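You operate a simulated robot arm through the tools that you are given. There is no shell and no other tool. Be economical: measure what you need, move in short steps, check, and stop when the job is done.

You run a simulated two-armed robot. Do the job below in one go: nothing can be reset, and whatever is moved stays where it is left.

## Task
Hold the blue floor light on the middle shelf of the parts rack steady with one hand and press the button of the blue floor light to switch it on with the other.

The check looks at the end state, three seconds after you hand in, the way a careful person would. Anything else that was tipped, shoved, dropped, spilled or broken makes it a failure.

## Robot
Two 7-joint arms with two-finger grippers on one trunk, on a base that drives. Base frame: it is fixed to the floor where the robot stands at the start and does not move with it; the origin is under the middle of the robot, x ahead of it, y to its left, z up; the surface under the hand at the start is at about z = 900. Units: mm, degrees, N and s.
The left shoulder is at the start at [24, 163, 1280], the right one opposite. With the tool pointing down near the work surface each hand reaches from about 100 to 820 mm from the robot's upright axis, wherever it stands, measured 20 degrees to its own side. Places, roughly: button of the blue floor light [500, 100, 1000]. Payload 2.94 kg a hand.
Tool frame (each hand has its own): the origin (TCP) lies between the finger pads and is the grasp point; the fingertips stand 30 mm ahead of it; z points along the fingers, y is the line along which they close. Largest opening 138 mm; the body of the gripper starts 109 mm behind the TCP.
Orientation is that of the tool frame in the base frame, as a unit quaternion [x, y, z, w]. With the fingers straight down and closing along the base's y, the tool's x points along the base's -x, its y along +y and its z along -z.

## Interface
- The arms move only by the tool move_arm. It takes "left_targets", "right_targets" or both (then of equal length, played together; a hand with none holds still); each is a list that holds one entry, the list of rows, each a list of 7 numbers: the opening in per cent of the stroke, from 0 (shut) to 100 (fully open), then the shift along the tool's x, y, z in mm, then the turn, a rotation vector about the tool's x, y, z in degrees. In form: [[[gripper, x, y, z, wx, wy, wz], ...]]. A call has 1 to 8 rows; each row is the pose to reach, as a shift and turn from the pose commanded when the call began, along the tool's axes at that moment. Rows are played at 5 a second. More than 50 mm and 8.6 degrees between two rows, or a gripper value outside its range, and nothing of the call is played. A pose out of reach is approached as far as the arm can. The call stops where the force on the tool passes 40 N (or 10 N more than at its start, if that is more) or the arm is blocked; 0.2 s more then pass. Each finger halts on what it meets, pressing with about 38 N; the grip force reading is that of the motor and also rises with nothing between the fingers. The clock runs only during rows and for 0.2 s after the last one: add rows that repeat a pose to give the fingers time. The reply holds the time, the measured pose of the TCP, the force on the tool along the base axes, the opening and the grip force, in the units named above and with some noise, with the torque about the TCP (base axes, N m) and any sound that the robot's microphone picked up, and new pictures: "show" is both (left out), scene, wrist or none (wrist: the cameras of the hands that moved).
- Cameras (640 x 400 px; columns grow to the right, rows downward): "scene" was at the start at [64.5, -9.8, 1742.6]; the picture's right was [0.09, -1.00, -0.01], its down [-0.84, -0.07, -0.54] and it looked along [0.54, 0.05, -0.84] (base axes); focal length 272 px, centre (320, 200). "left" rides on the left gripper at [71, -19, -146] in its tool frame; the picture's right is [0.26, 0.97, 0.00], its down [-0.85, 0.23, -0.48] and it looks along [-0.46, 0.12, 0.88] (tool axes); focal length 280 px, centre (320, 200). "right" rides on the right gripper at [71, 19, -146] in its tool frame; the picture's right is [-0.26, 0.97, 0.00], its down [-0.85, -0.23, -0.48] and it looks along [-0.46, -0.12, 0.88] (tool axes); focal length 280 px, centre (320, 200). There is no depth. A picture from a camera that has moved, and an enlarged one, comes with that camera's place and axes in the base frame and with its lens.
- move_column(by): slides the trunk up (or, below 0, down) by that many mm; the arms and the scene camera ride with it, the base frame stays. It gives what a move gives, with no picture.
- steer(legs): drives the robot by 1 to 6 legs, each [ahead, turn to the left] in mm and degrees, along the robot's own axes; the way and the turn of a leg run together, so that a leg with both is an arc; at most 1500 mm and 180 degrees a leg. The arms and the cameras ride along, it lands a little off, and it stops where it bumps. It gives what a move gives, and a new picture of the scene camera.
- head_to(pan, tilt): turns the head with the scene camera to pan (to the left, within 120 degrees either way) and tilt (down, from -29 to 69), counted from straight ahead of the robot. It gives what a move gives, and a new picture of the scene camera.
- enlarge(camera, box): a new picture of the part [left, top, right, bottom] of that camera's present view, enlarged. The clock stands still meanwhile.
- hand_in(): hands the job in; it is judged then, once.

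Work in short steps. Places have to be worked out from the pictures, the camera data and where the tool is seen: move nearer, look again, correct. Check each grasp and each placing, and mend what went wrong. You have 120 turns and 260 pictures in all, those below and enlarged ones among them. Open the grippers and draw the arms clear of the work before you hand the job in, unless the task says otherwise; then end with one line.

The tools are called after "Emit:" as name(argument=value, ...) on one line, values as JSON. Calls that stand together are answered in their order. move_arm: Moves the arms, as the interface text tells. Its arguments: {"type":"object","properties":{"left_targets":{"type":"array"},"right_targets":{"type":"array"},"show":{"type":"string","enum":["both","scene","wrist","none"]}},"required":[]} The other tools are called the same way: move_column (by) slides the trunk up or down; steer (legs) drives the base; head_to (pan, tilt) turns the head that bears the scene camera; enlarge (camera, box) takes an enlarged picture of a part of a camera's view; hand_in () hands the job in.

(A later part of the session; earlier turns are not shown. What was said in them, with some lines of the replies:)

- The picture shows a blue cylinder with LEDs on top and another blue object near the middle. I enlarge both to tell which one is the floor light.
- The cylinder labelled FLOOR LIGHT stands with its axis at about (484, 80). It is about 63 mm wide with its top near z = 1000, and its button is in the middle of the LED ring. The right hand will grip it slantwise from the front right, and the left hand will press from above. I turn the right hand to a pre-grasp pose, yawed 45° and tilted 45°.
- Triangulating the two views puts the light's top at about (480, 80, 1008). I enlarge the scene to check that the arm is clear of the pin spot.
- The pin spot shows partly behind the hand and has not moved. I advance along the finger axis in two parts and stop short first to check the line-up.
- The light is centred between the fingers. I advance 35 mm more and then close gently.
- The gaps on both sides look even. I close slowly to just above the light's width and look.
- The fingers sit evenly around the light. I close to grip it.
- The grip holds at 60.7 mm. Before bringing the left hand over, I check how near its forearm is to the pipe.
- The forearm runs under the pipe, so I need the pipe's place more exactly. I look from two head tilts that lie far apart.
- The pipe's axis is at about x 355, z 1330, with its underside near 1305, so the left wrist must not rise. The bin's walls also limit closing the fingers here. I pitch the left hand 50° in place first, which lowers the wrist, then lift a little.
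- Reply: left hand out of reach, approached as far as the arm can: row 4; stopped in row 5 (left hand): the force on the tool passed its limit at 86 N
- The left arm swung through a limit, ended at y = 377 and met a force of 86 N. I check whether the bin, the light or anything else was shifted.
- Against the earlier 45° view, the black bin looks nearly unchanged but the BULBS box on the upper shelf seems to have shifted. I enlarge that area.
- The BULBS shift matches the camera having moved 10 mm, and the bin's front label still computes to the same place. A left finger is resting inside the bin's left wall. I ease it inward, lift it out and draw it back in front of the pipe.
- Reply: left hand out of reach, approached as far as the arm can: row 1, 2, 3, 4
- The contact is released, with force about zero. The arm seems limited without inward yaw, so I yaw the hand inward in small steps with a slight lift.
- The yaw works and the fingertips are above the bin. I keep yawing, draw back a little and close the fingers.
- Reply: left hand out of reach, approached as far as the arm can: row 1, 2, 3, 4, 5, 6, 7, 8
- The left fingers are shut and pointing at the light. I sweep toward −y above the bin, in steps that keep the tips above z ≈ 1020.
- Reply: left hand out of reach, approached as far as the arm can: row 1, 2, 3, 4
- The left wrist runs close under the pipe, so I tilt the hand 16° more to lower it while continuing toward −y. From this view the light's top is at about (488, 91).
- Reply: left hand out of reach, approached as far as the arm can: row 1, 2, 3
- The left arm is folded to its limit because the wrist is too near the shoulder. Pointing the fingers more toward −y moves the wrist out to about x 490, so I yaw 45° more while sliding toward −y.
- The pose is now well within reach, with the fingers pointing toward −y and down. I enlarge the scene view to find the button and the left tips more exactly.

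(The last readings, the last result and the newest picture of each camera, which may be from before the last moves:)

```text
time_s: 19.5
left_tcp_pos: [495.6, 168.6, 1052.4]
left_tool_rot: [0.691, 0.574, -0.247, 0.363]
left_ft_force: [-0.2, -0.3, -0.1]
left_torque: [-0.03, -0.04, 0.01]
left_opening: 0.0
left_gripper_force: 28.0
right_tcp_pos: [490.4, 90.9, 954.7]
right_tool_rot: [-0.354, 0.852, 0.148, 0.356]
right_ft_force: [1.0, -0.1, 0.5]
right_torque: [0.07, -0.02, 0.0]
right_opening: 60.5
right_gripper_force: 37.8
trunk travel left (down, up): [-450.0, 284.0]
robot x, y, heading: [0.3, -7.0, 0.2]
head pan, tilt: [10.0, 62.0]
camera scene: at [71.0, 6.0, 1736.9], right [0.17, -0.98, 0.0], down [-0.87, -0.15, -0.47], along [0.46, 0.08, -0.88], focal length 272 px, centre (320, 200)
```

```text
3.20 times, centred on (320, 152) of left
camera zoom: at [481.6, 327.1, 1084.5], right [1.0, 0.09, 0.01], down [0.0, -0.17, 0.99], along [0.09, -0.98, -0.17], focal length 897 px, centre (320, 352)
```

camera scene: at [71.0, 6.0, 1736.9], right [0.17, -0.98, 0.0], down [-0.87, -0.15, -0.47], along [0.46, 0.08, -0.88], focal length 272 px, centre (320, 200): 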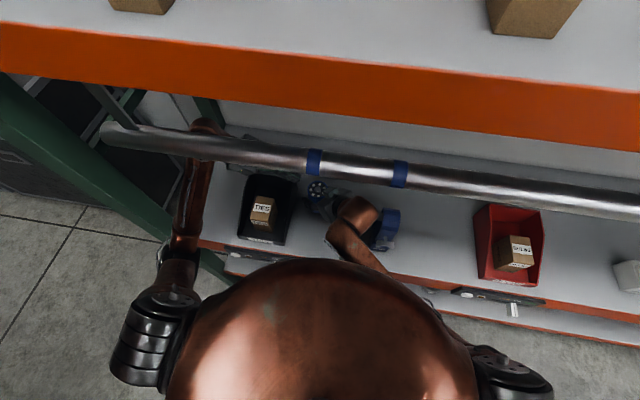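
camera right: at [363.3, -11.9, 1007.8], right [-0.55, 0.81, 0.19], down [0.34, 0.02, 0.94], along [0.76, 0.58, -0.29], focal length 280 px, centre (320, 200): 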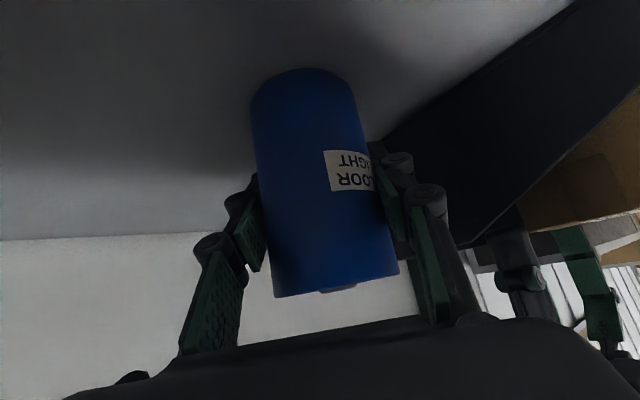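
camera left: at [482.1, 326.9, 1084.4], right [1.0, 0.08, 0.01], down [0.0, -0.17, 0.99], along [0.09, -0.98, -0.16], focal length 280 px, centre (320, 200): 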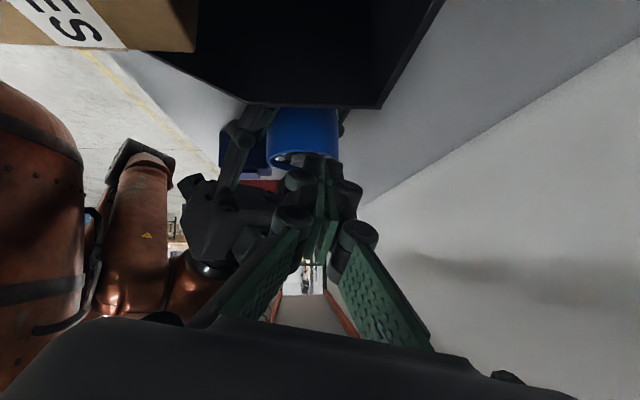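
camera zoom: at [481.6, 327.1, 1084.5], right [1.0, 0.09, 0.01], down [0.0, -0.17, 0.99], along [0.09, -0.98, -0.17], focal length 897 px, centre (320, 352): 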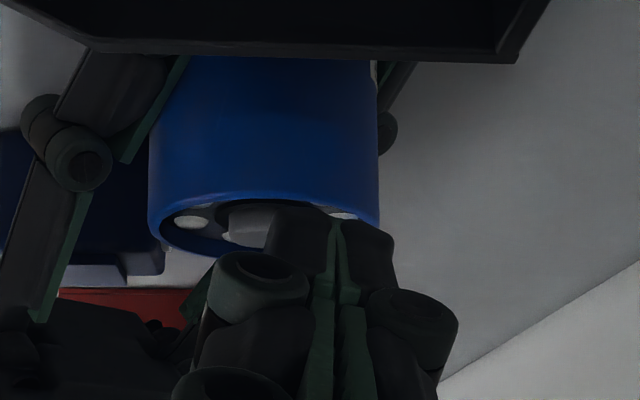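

The button is at about (486.5, 87) and the left tips check out at (498, 147, 1035). I level the finger roll and move to hover about 20 mm above the button.

Emit:
move_arm(left_targets=[[[0, -15.4, -1.4, 15.7, 0, 0, -5.4], [0, -30.8, -2.9, 31.4, 0, 0, -10.8], [0, -46.2, -4.3, 47.1, 0, 0, -16.1]]], show="wrist")

Emit:
enlarge(camera="scene", box=[260, 130, 380, 205])

Emit:
enlarge(camera="left", box=[220, 90, 420, 215])

```text
time_s: 20.3
left_tcp_pos: [487.6, 103.2, 1057.7]
left_tool_rot: [0.604, 0.666, -0.296, 0.324]
left_ft_force: [0.2, 0.2, 0.0]
left_torque: [-0.02, 0.04, 0.0]
left_opening: 0.0
left_gripper_force: 28.7
right_tcp_pos: [490.6, 91.4, 955.7]
right_tool_rot: [-0.354, 0.852, 0.148, 0.356]
right_ft_force: [2.0, 0.3, -0.1]
right_torque: [-0.01, 0.03, 0.02]
right_opening: 60.7
right_gripper_force: 38.3
trunk travel left (down, up): [-450.0, 284.0]
robot x, y, heading: [-1.1, -5.3, -0.0]
head pan, tilt: [10.0, 62.0]
camera left: at [453.1, 259.0, 1092.4], right [0.94, 0.25, -0.21], down [0.25, -0.12, 0.96], along [0.22, -0.96, -0.18], focal length 280 px, centre (320, 200)
```

left: 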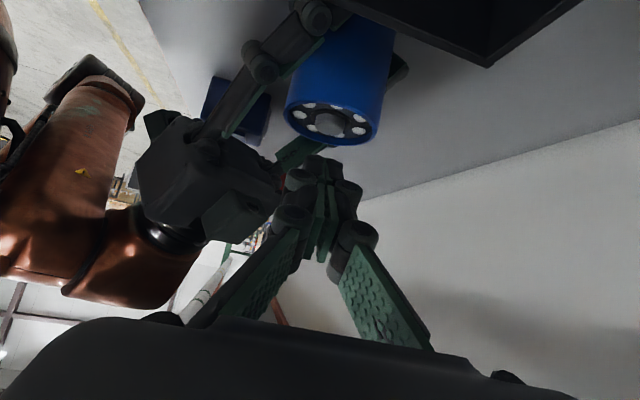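

```text
5.33 times, centred on (320, 168) of scene
camera zoom: at [71.0, 5.7, 1736.9], right [0.17, -0.98, 0.0], down [-0.87, -0.15, -0.47], along [0.46, 0.08, -0.88], focal length 1451 px, centre (320, 373)
```

zoom: 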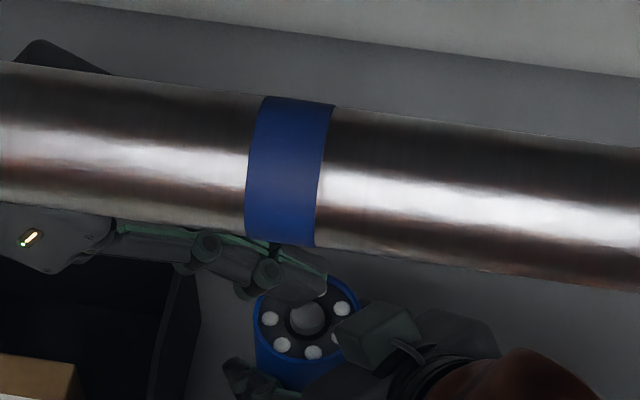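

```text
3.20 times, centred on (320, 152) of left
camera zoom: at [453.1, 259.0, 1092.4], right [0.94, 0.25, -0.21], down [0.25, -0.12, 0.96], along [0.22, -0.96, -0.18], focal length 897 px, centre (320, 352)
```

zoom: 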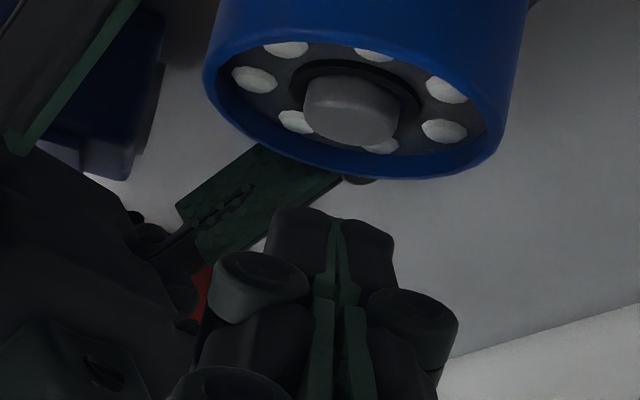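

The tips hover about 20 mm over the button and project where expected. I shift 2.5 mm in −x and descend vertically in small steps, watching the force.

Emit:
move_arm(left_targets=[[[0, 5.7, -2.5, 4.1, 0, 0, 0], [0, 11.2, -2.5, 8.4, 0, 0, 0], [0, 13.6, -2.5, 10.3, 0, 0, 0], [0, 15.2, -2.5, 11.5, 0, 0, 0]]], show="none")

Emit:
enlarge(camera="left", box=[220, 90, 420, 215])

Emit:
enlarge(camera="scene", box=[260, 130, 380, 205])

```text
time_s: 21.3
left_tcp_pos: [483.6, 102.1, 1038.3]
left_tool_rot: [0.604, 0.665, -0.295, 0.325]
left_ft_force: [-0.3, 0.0, 0.4]
left_torque: [-0.01, -0.02, -0.02]
left_opening: 0.0
left_gripper_force: 28.8
right_tcp_pos: [490.7, 91.1, 954.5]
right_tool_rot: [-0.353, 0.853, 0.147, 0.356]
right_ft_force: [0.3, -0.4, -0.3]
right_torque: [0.03, -0.01, -0.01]
right_opening: 60.6
right_gripper_force: 37.9
trunk travel left (down, up): [-450.0, 284.0]
robot x, y, heading: [-3.9, -3.3, -0.1]
head pan, tilt: [10.0, 62.0]
```

```text
3.20 times, centred on (320, 152) of left
camera zoom: at [449.0, 258.2, 1073.2], right [0.95, 0.25, -0.21], down [0.24, -0.12, 0.96], along [0.22, -0.96, -0.18], focal length 897 px, centre (320, 352)
```

zoom: 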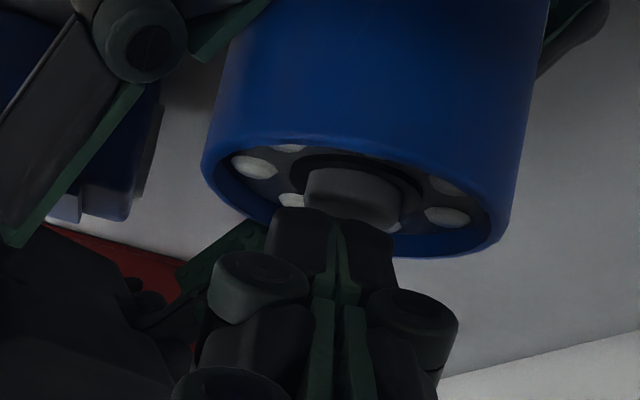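

```text
5.33 times, centred on (320, 168) of scene
camera zoom: at [70.9, 5.9, 1736.9], right [0.17, -0.98, 0.0], down [-0.87, -0.15, -0.47], along [0.46, 0.08, -0.88], focal length 1451 px, centre (320, 373)
```

zoom: 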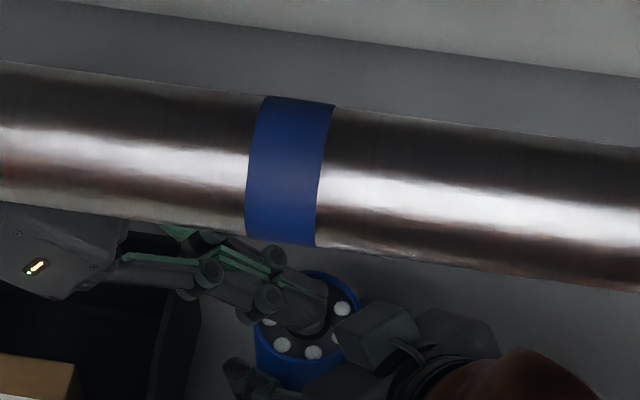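

The tips now cover the button with no contact yet. I keep descending 2 mm per row.

Emit:
move_arm(left_targets=[[[0, 1.6, 0, 1.2, 0, 0, 0], [0, 3.2, 0, 2.5, 0, 0, 0], [0, 4.7, 0, 3.7, 0, 0, 0]]], show="none")

Emit:
enlarge(camera="left", box=[220, 90, 420, 215])

```text
time_s: 22.1
left_tcp_pos: [483.1, 103.5, 1035.5]
left_tool_rot: [0.604, 0.665, -0.295, 0.325]
left_ft_force: [0.9, -0.4, 3.1]
left_torque: [-0.05, -0.02, -0.01]
left_opening: 6.1
left_gripper_force: 27.8
right_tcp_pos: [492.4, 90.7, 954.4]
right_tool_rot: [-0.354, 0.852, 0.148, 0.356]
right_ft_force: [0.0, -0.2, -0.9]
right_torque: [0.04, -0.08, -0.05]
right_opening: 60.4
right_gripper_force: 37.9
trunk travel left (down, up): [-450.0, 284.0]
robot x, y, heading: [4.1, -8.4, 0.0]
head pan, tilt: [10.0, 62.0]
heard: click
```

```text
3.20 times, centred on (320, 152) of left
camera zoom: at [449.5, 259.1, 1068.4], right [0.95, 0.25, -0.21], down [0.24, -0.12, 0.96], along [0.22, -0.96, -0.18], focal length 897 px, centre (320, 352)
```

zoom: 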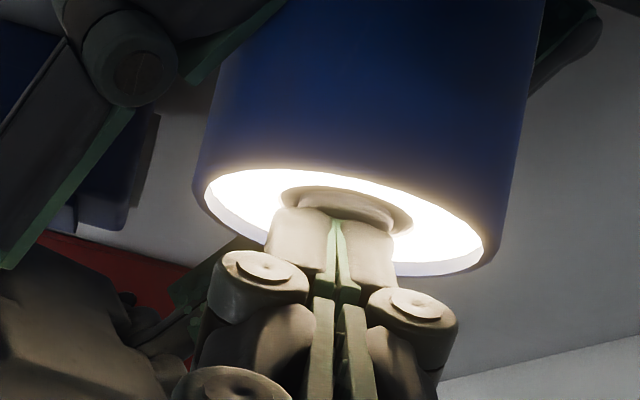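

I heard a click and the ring is lit. I lift the left hand straight up, then draw it back toward +y the way it came.

Emit:
move_arm(left_targets=[[[0, -6, 0, -5, 0, 0, 0], [0, -14, 0, -11, 0, 0, 0], [0, -20, 0, -16, 0, 0, 0], [0, -8, 2, -32, 0, 0, 0], [0, 5, 4, -48, 0, 0, 0], [0, 18, 6, -64, 0, 0, 0]]])

```text
time_s: 23.5
left_tcp_pos: [481.0, 163.2, 1058.7]
left_tool_rot: [0.604, 0.665, -0.296, 0.325]
left_ft_force: [0.3, 1.2, -1.2]
left_torque: [0.0, 0.01, -0.01]
left_opening: 0.0
left_gripper_force: 28.5
right_tcp_pos: [491.9, 90.6, 954.9]
right_tool_rot: [-0.354, 0.852, 0.148, 0.356]
right_ft_force: [-1.0, 0.6, -0.1]
right_torque: [-0.06, 0.02, -0.07]
right_opening: 60.5
right_gripper_force: 38.1
trunk travel left (down, up): [-450.0, 284.0]
robot x, y, heading: [-0.9, -6.9, -0.1]
head pan, tilt: [10.0, 62.0]
camera scene: at [70.8, 6.1, 1736.9], right [0.17, -0.98, 0.0], down [-0.87, -0.15, -0.47], along [0.46, 0.08, -0.88], focal length 272 px, centre (320, 200)
camera left: at [447.2, 319.5, 1093.0], right [0.94, 0.25, -0.21], down [0.24, -0.12, 0.96], along [0.22, -0.96, -0.18], focal length 280 px, centre (320, 200)
```

scene: 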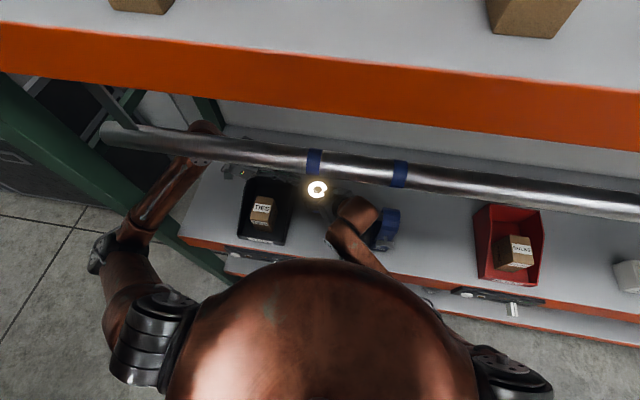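
left: 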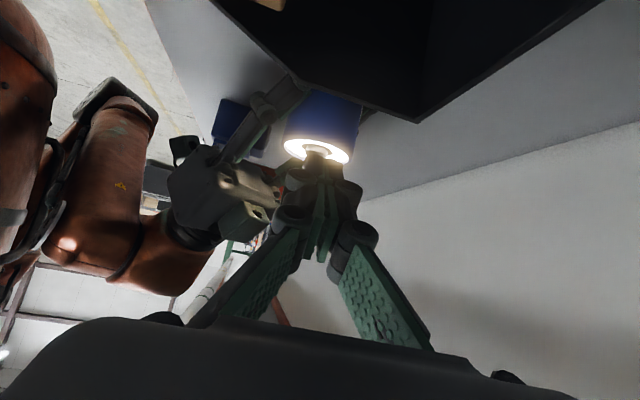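

The light stays lit. I release the right hand slowly and keep the left still.

Emit:
move_arm(right_targets=[[[47, 0, 0, 0, 0, 0, 0], [54, 0, 0, 0, 0, 0, 0], [62, 0, 0, 0, 0, 0, 0], [70, 0, 0, 0, 0, 0, 0], [72, 0, 0, 0, 0, 0, 0]]])

```text
time_s: 24.7
left_tcp_pos: [481.8, 164.2, 1058.8]
left_tool_rot: [0.604, 0.665, -0.295, 0.324]
left_ft_force: [0.1, 0.0, 0.0]
left_torque: [0.04, 0.0, 0.0]
left_opening: 0.0
left_gripper_force: 28.6
right_tcp_pos: [490.6, 90.1, 954.8]
right_tool_rot: [-0.354, 0.852, 0.148, 0.356]
right_ft_force: [0.4, -0.3, -0.3]
right_torque: [0.03, 0.0, 0.01]
right_opening: 99.5
right_gripper_force: 0.0
trunk travel left (down, up): [-450.0, 284.0]
robot x, y, heading: [-1.0, -6.7, 0.1]
head pan, tilt: [10.0, 62.0]
camera scene: at [70.7, 6.1, 1736.9], right [0.17, -0.98, 0.0], down [-0.87, -0.15, -0.47], along [0.46, 0.08, -0.88], focal length 272 px, centre (320, 200)
camera right: at [368.7, -4.5, 1006.7], right [-0.55, 0.81, 0.19], down [0.35, 0.02, 0.94], along [0.76, 0.58, -0.29], focal length 280 px, centre (320, 200)
```

scene: 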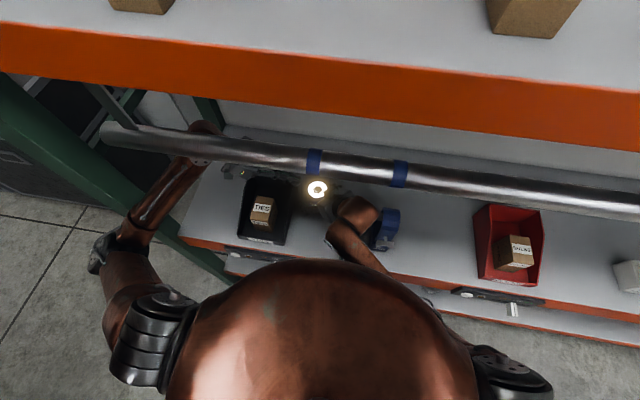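
right: 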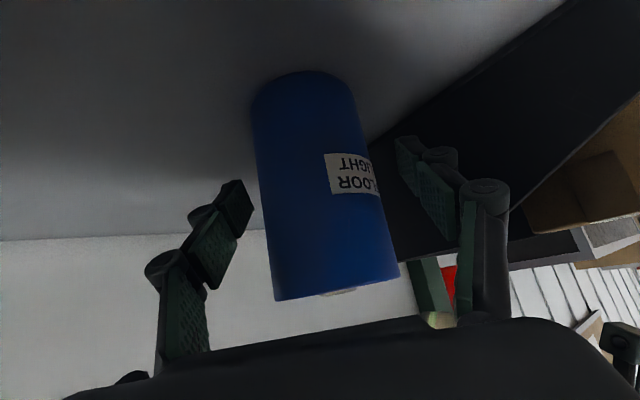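

The light stands free and upright. I retract the right hand straight back along its fingers and move the left a little further toward +y.

Emit:
move_arm(right_targets=[[[74, 0, 0, -20, 0, 0, 0], [76, 0, 0, -45, 0, 0, 0], [80, 0, 0, -70, 0, 0, 0], [85, 0, 0, -95, 0, 0, 0], [90, 0, 0, -120, 0, 0, 0]]], left_targets=[[[0, 9, 1.5, -12, 0, 0, 0], [0, 18, 3, -24, 0, 0, 0], [0, 25, 4, -32, 0, 0, 0], [20, 25, 4, -32, 0, 0, 0], [40, 25, 4, -32, 0, 0, 0]]])

```text
time_s: 25.9
left_tcp_pos: [478.6, 198.6, 1068.0]
left_tool_rot: [0.606, 0.666, -0.29, 0.325]
left_ft_force: [0.4, -0.6, 0.9]
left_torque: [-0.01, 0.01, 0.03]
left_opening: 49.0
left_gripper_force: 0.1
right_tcp_pos: [425.3, 25.7, 1043.4]
right_tool_rot: [-0.353, 0.851, 0.15, 0.358]
right_ft_force: [0.1, 0.1, -0.4]
right_torque: [0.02, -0.02, 0.01]
right_opening: 124.4
right_gripper_force: 0.0
trunk travel left (down, up): [-450.0, 284.0]
robot x, y, heading: [-3.5, -3.4, 0.4]
head pan, tilt: [10.0, 62.0]
camera scene: at [64.2, -24.9, 1738.7], right [0.18, -0.98, -0.02], down [-0.87, -0.15, -0.48], along [0.47, 0.1, -0.88], focal length 272 px, centre (320, 200)
camera right: at [303.3, -70.3, 1093.1], right [-0.55, 0.81, 0.19], down [0.34, 0.02, 0.94], along [0.76, 0.59, -0.29], focal length 280 px, centre (320, 200)
camera left: at [444.8, 354.1, 1101.8], right [0.95, 0.26, -0.2], down [0.24, -0.13, 0.96], along [0.22, -0.96, -0.19], focal length 280 px, centre (320, 200)
```

scene: 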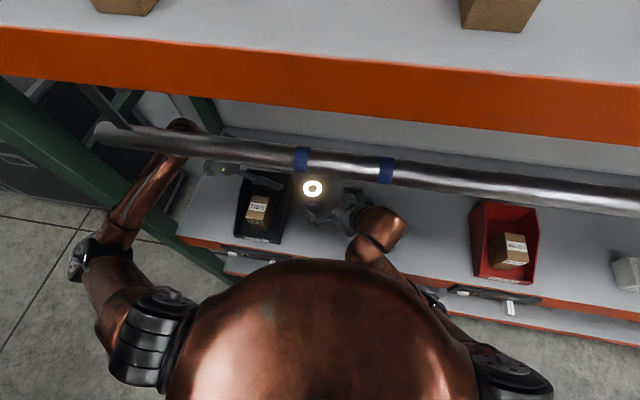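
right: 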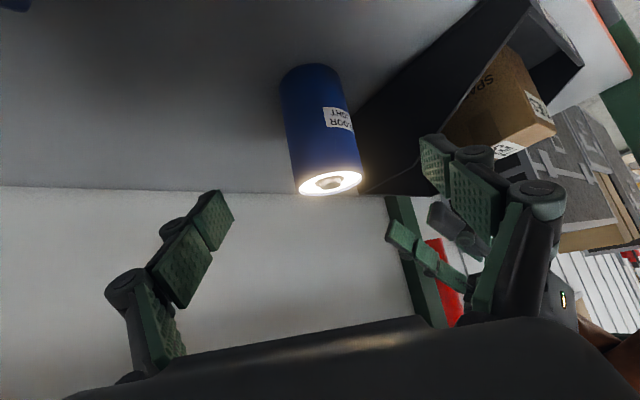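
left: 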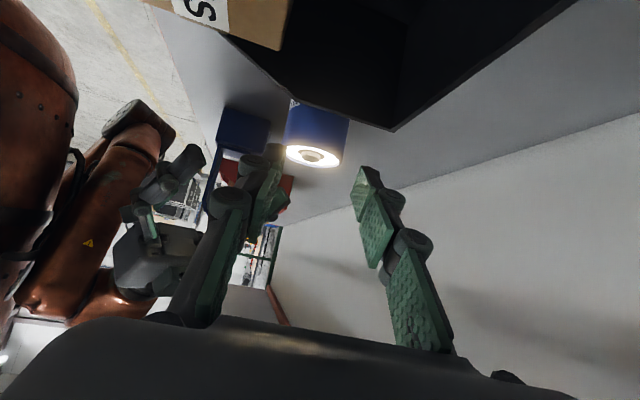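

The scene camera moved by about 30 mm, so the left elbow or forearm may be pressing on the rack's upright. I check the left side before anything else.

Emit:
head_to(pan=45, tilt=50)

```text
time_s: 26.9
left_tcp_pos: [478.0, 197.2, 1066.1]
left_tool_rot: [0.606, 0.665, -0.292, 0.325]
left_ft_force: [-0.4, 0.3, 1.1]
left_torque: [0.0, 0.0, 0.07]
left_opening: 55.4
left_gripper_force: 0.1
right_tcp_pos: [424.6, 25.3, 1042.5]
right_tool_rot: [-0.352, 0.851, 0.148, 0.36]
right_ft_force: [0.0, -0.9, -0.3]
right_torque: [0.01, 0.02, 0.0]
right_opening: 124.0
right_gripper_force: 0.1
trunk travel left (down, up): [-450.0, 284.0]
robot x, y, heading: [-0.5, -6.7, -0.3]
head pan, tilt: [45.0, 50.0]
camera scene: at [52.4, 21.7, 1753.8], right [0.71, -0.71, -0.01], down [-0.54, -0.53, -0.65], along [0.46, 0.47, -0.76], focal length 272 px, centre (320, 200)
```

scene: 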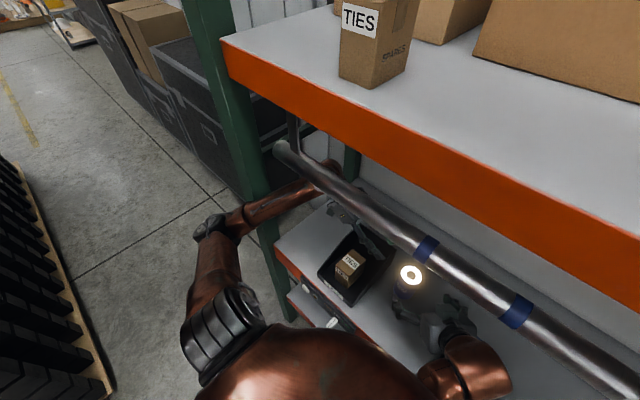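

The left forearm lies close against the green upright, which leans the robot slightly. I move the left hand back toward −y to its earlier unstrained place, still clear of the light.

Emit:
move_arm(left_targets=[[[40, -4, -1, 12, 0, 0, 0], [40, -9, -2.4, 24.6, 0, 0, 0], [40, -9, -2.4, 24.6, 0, 0, 0]]], show="wrist")

Emit:
head_to(pan=10, tilt=62)

```text
time_s: 27.7
left_tcp_pos: [472.3, 174.7, 1055.8]
left_tool_rot: [0.605, 0.665, -0.293, 0.326]
left_ft_force: [0.2, -0.7, 0.0]
left_torque: [-0.02, -0.01, 0.01]
left_opening: 55.3
left_gripper_force: 0.0
right_tcp_pos: [422.8, 27.5, 1042.3]
right_tool_rot: [-0.354, 0.851, 0.148, 0.359]
right_ft_force: [-0.3, 0.6, 0.4]
right_torque: [-0.02, 0.0, 0.0]
right_opening: 124.3
right_gripper_force: 0.1
trunk travel left (down, up): [-450.0, 284.0]
robot x, y, heading: [2.9, -3.4, 0.5]
head pan, tilt: [45.0, 50.0]
camera left: at [439.4, 330.6, 1089.8], right [0.95, 0.25, -0.2], down [0.24, -0.13, 0.96], along [0.22, -0.96, -0.18], focal length 280 px, centre (320, 200)
```

left: 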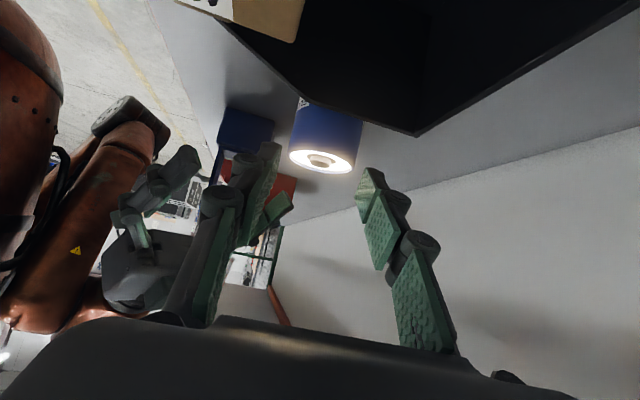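

```text
time_s: 28.8
left_tcp_pos: [473.6, 175.4, 1055.0]
left_tool_rot: [0.606, 0.665, -0.293, 0.325]
left_ft_force: [0.2, 0.5, -0.4]
left_torque: [0.0, 0.03, 0.01]
left_opening: 55.3
left_gripper_force: 0.1
right_tcp_pos: [423.2, 29.2, 1041.7]
right_tool_rot: [-0.354, 0.851, 0.148, 0.36]
right_ft_force: [-0.1, 0.1, 0.2]
right_torque: [0.0, -0.03, -0.01]
right_opening: 124.3
right_gripper_force: 0.0
trunk travel left (down, up): [-450.0, 284.0]
robot x, y, heading: [4.3, -6.3, 0.1]
head pan, tilt: [10.0, 62.0]
camera scene: at [58.2, -2.2, 1737.2], right [0.18, -0.98, 0.0], down [-0.87, -0.15, -0.48], along [0.47, 0.09, -0.88], focal length 272 px, centre (320, 200)
```

scene: 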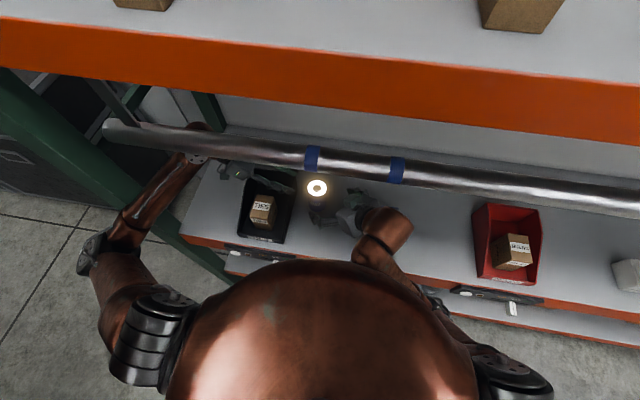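

Most of the lean is gone. I check that the pin spot, now partly hidden by the right arm, stands as before.

Emit:
enlarge(camera="scene", box=[220, 150, 460, 300])

Emit:
enlarge(camera="left", box=[180, 80, 340, 180])

```text
2.67 times, centred on (340, 225) of scene
camera zoom: at [58.2, -2.2, 1737.2], right [0.18, -0.98, 0.0], down [-0.87, -0.15, -0.48], along [0.47, 0.09, -0.88], focal length 726 px, centre (267, 133)
```

zoom: 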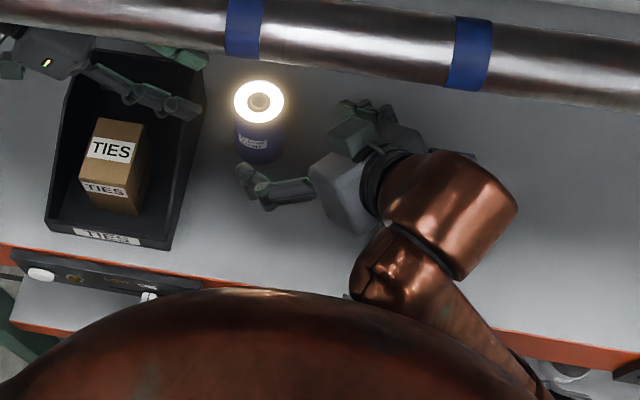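

```text
4.00 times, centred on (260, 130) of left
camera zoom: at [439.7, 330.9, 1089.5], right [0.95, 0.25, -0.2], down [0.24, -0.13, 0.96], along [0.22, -0.96, -0.18], focal length 1122 px, centre (560, 480)
```

zoom: 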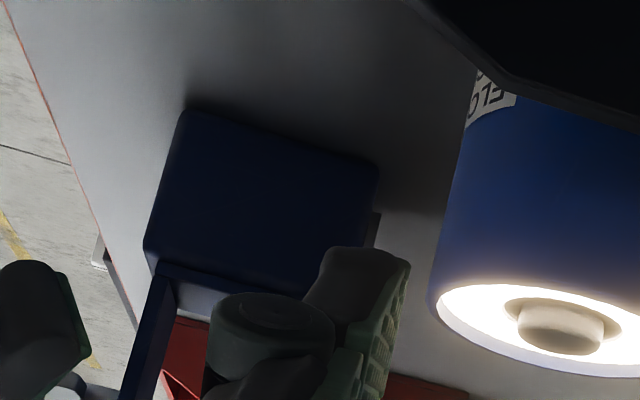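

The floor light is lit and stands upright, both grippers are open and clear of it, and the pin spot, bins and boxes stand as before. I hand in.

Emit:
hand_in()

```text
The job is handed in.
```

The blue floor light is on: the right hand held it while the left pressed its button (one click, and the LED ring lit). It shifted about 8 mm while held, when the left arm met the inside of the TIES bin at 86 N and jolted the robot. I saw no movement of the bin or anything else, and both grippers are open and clear of the light.
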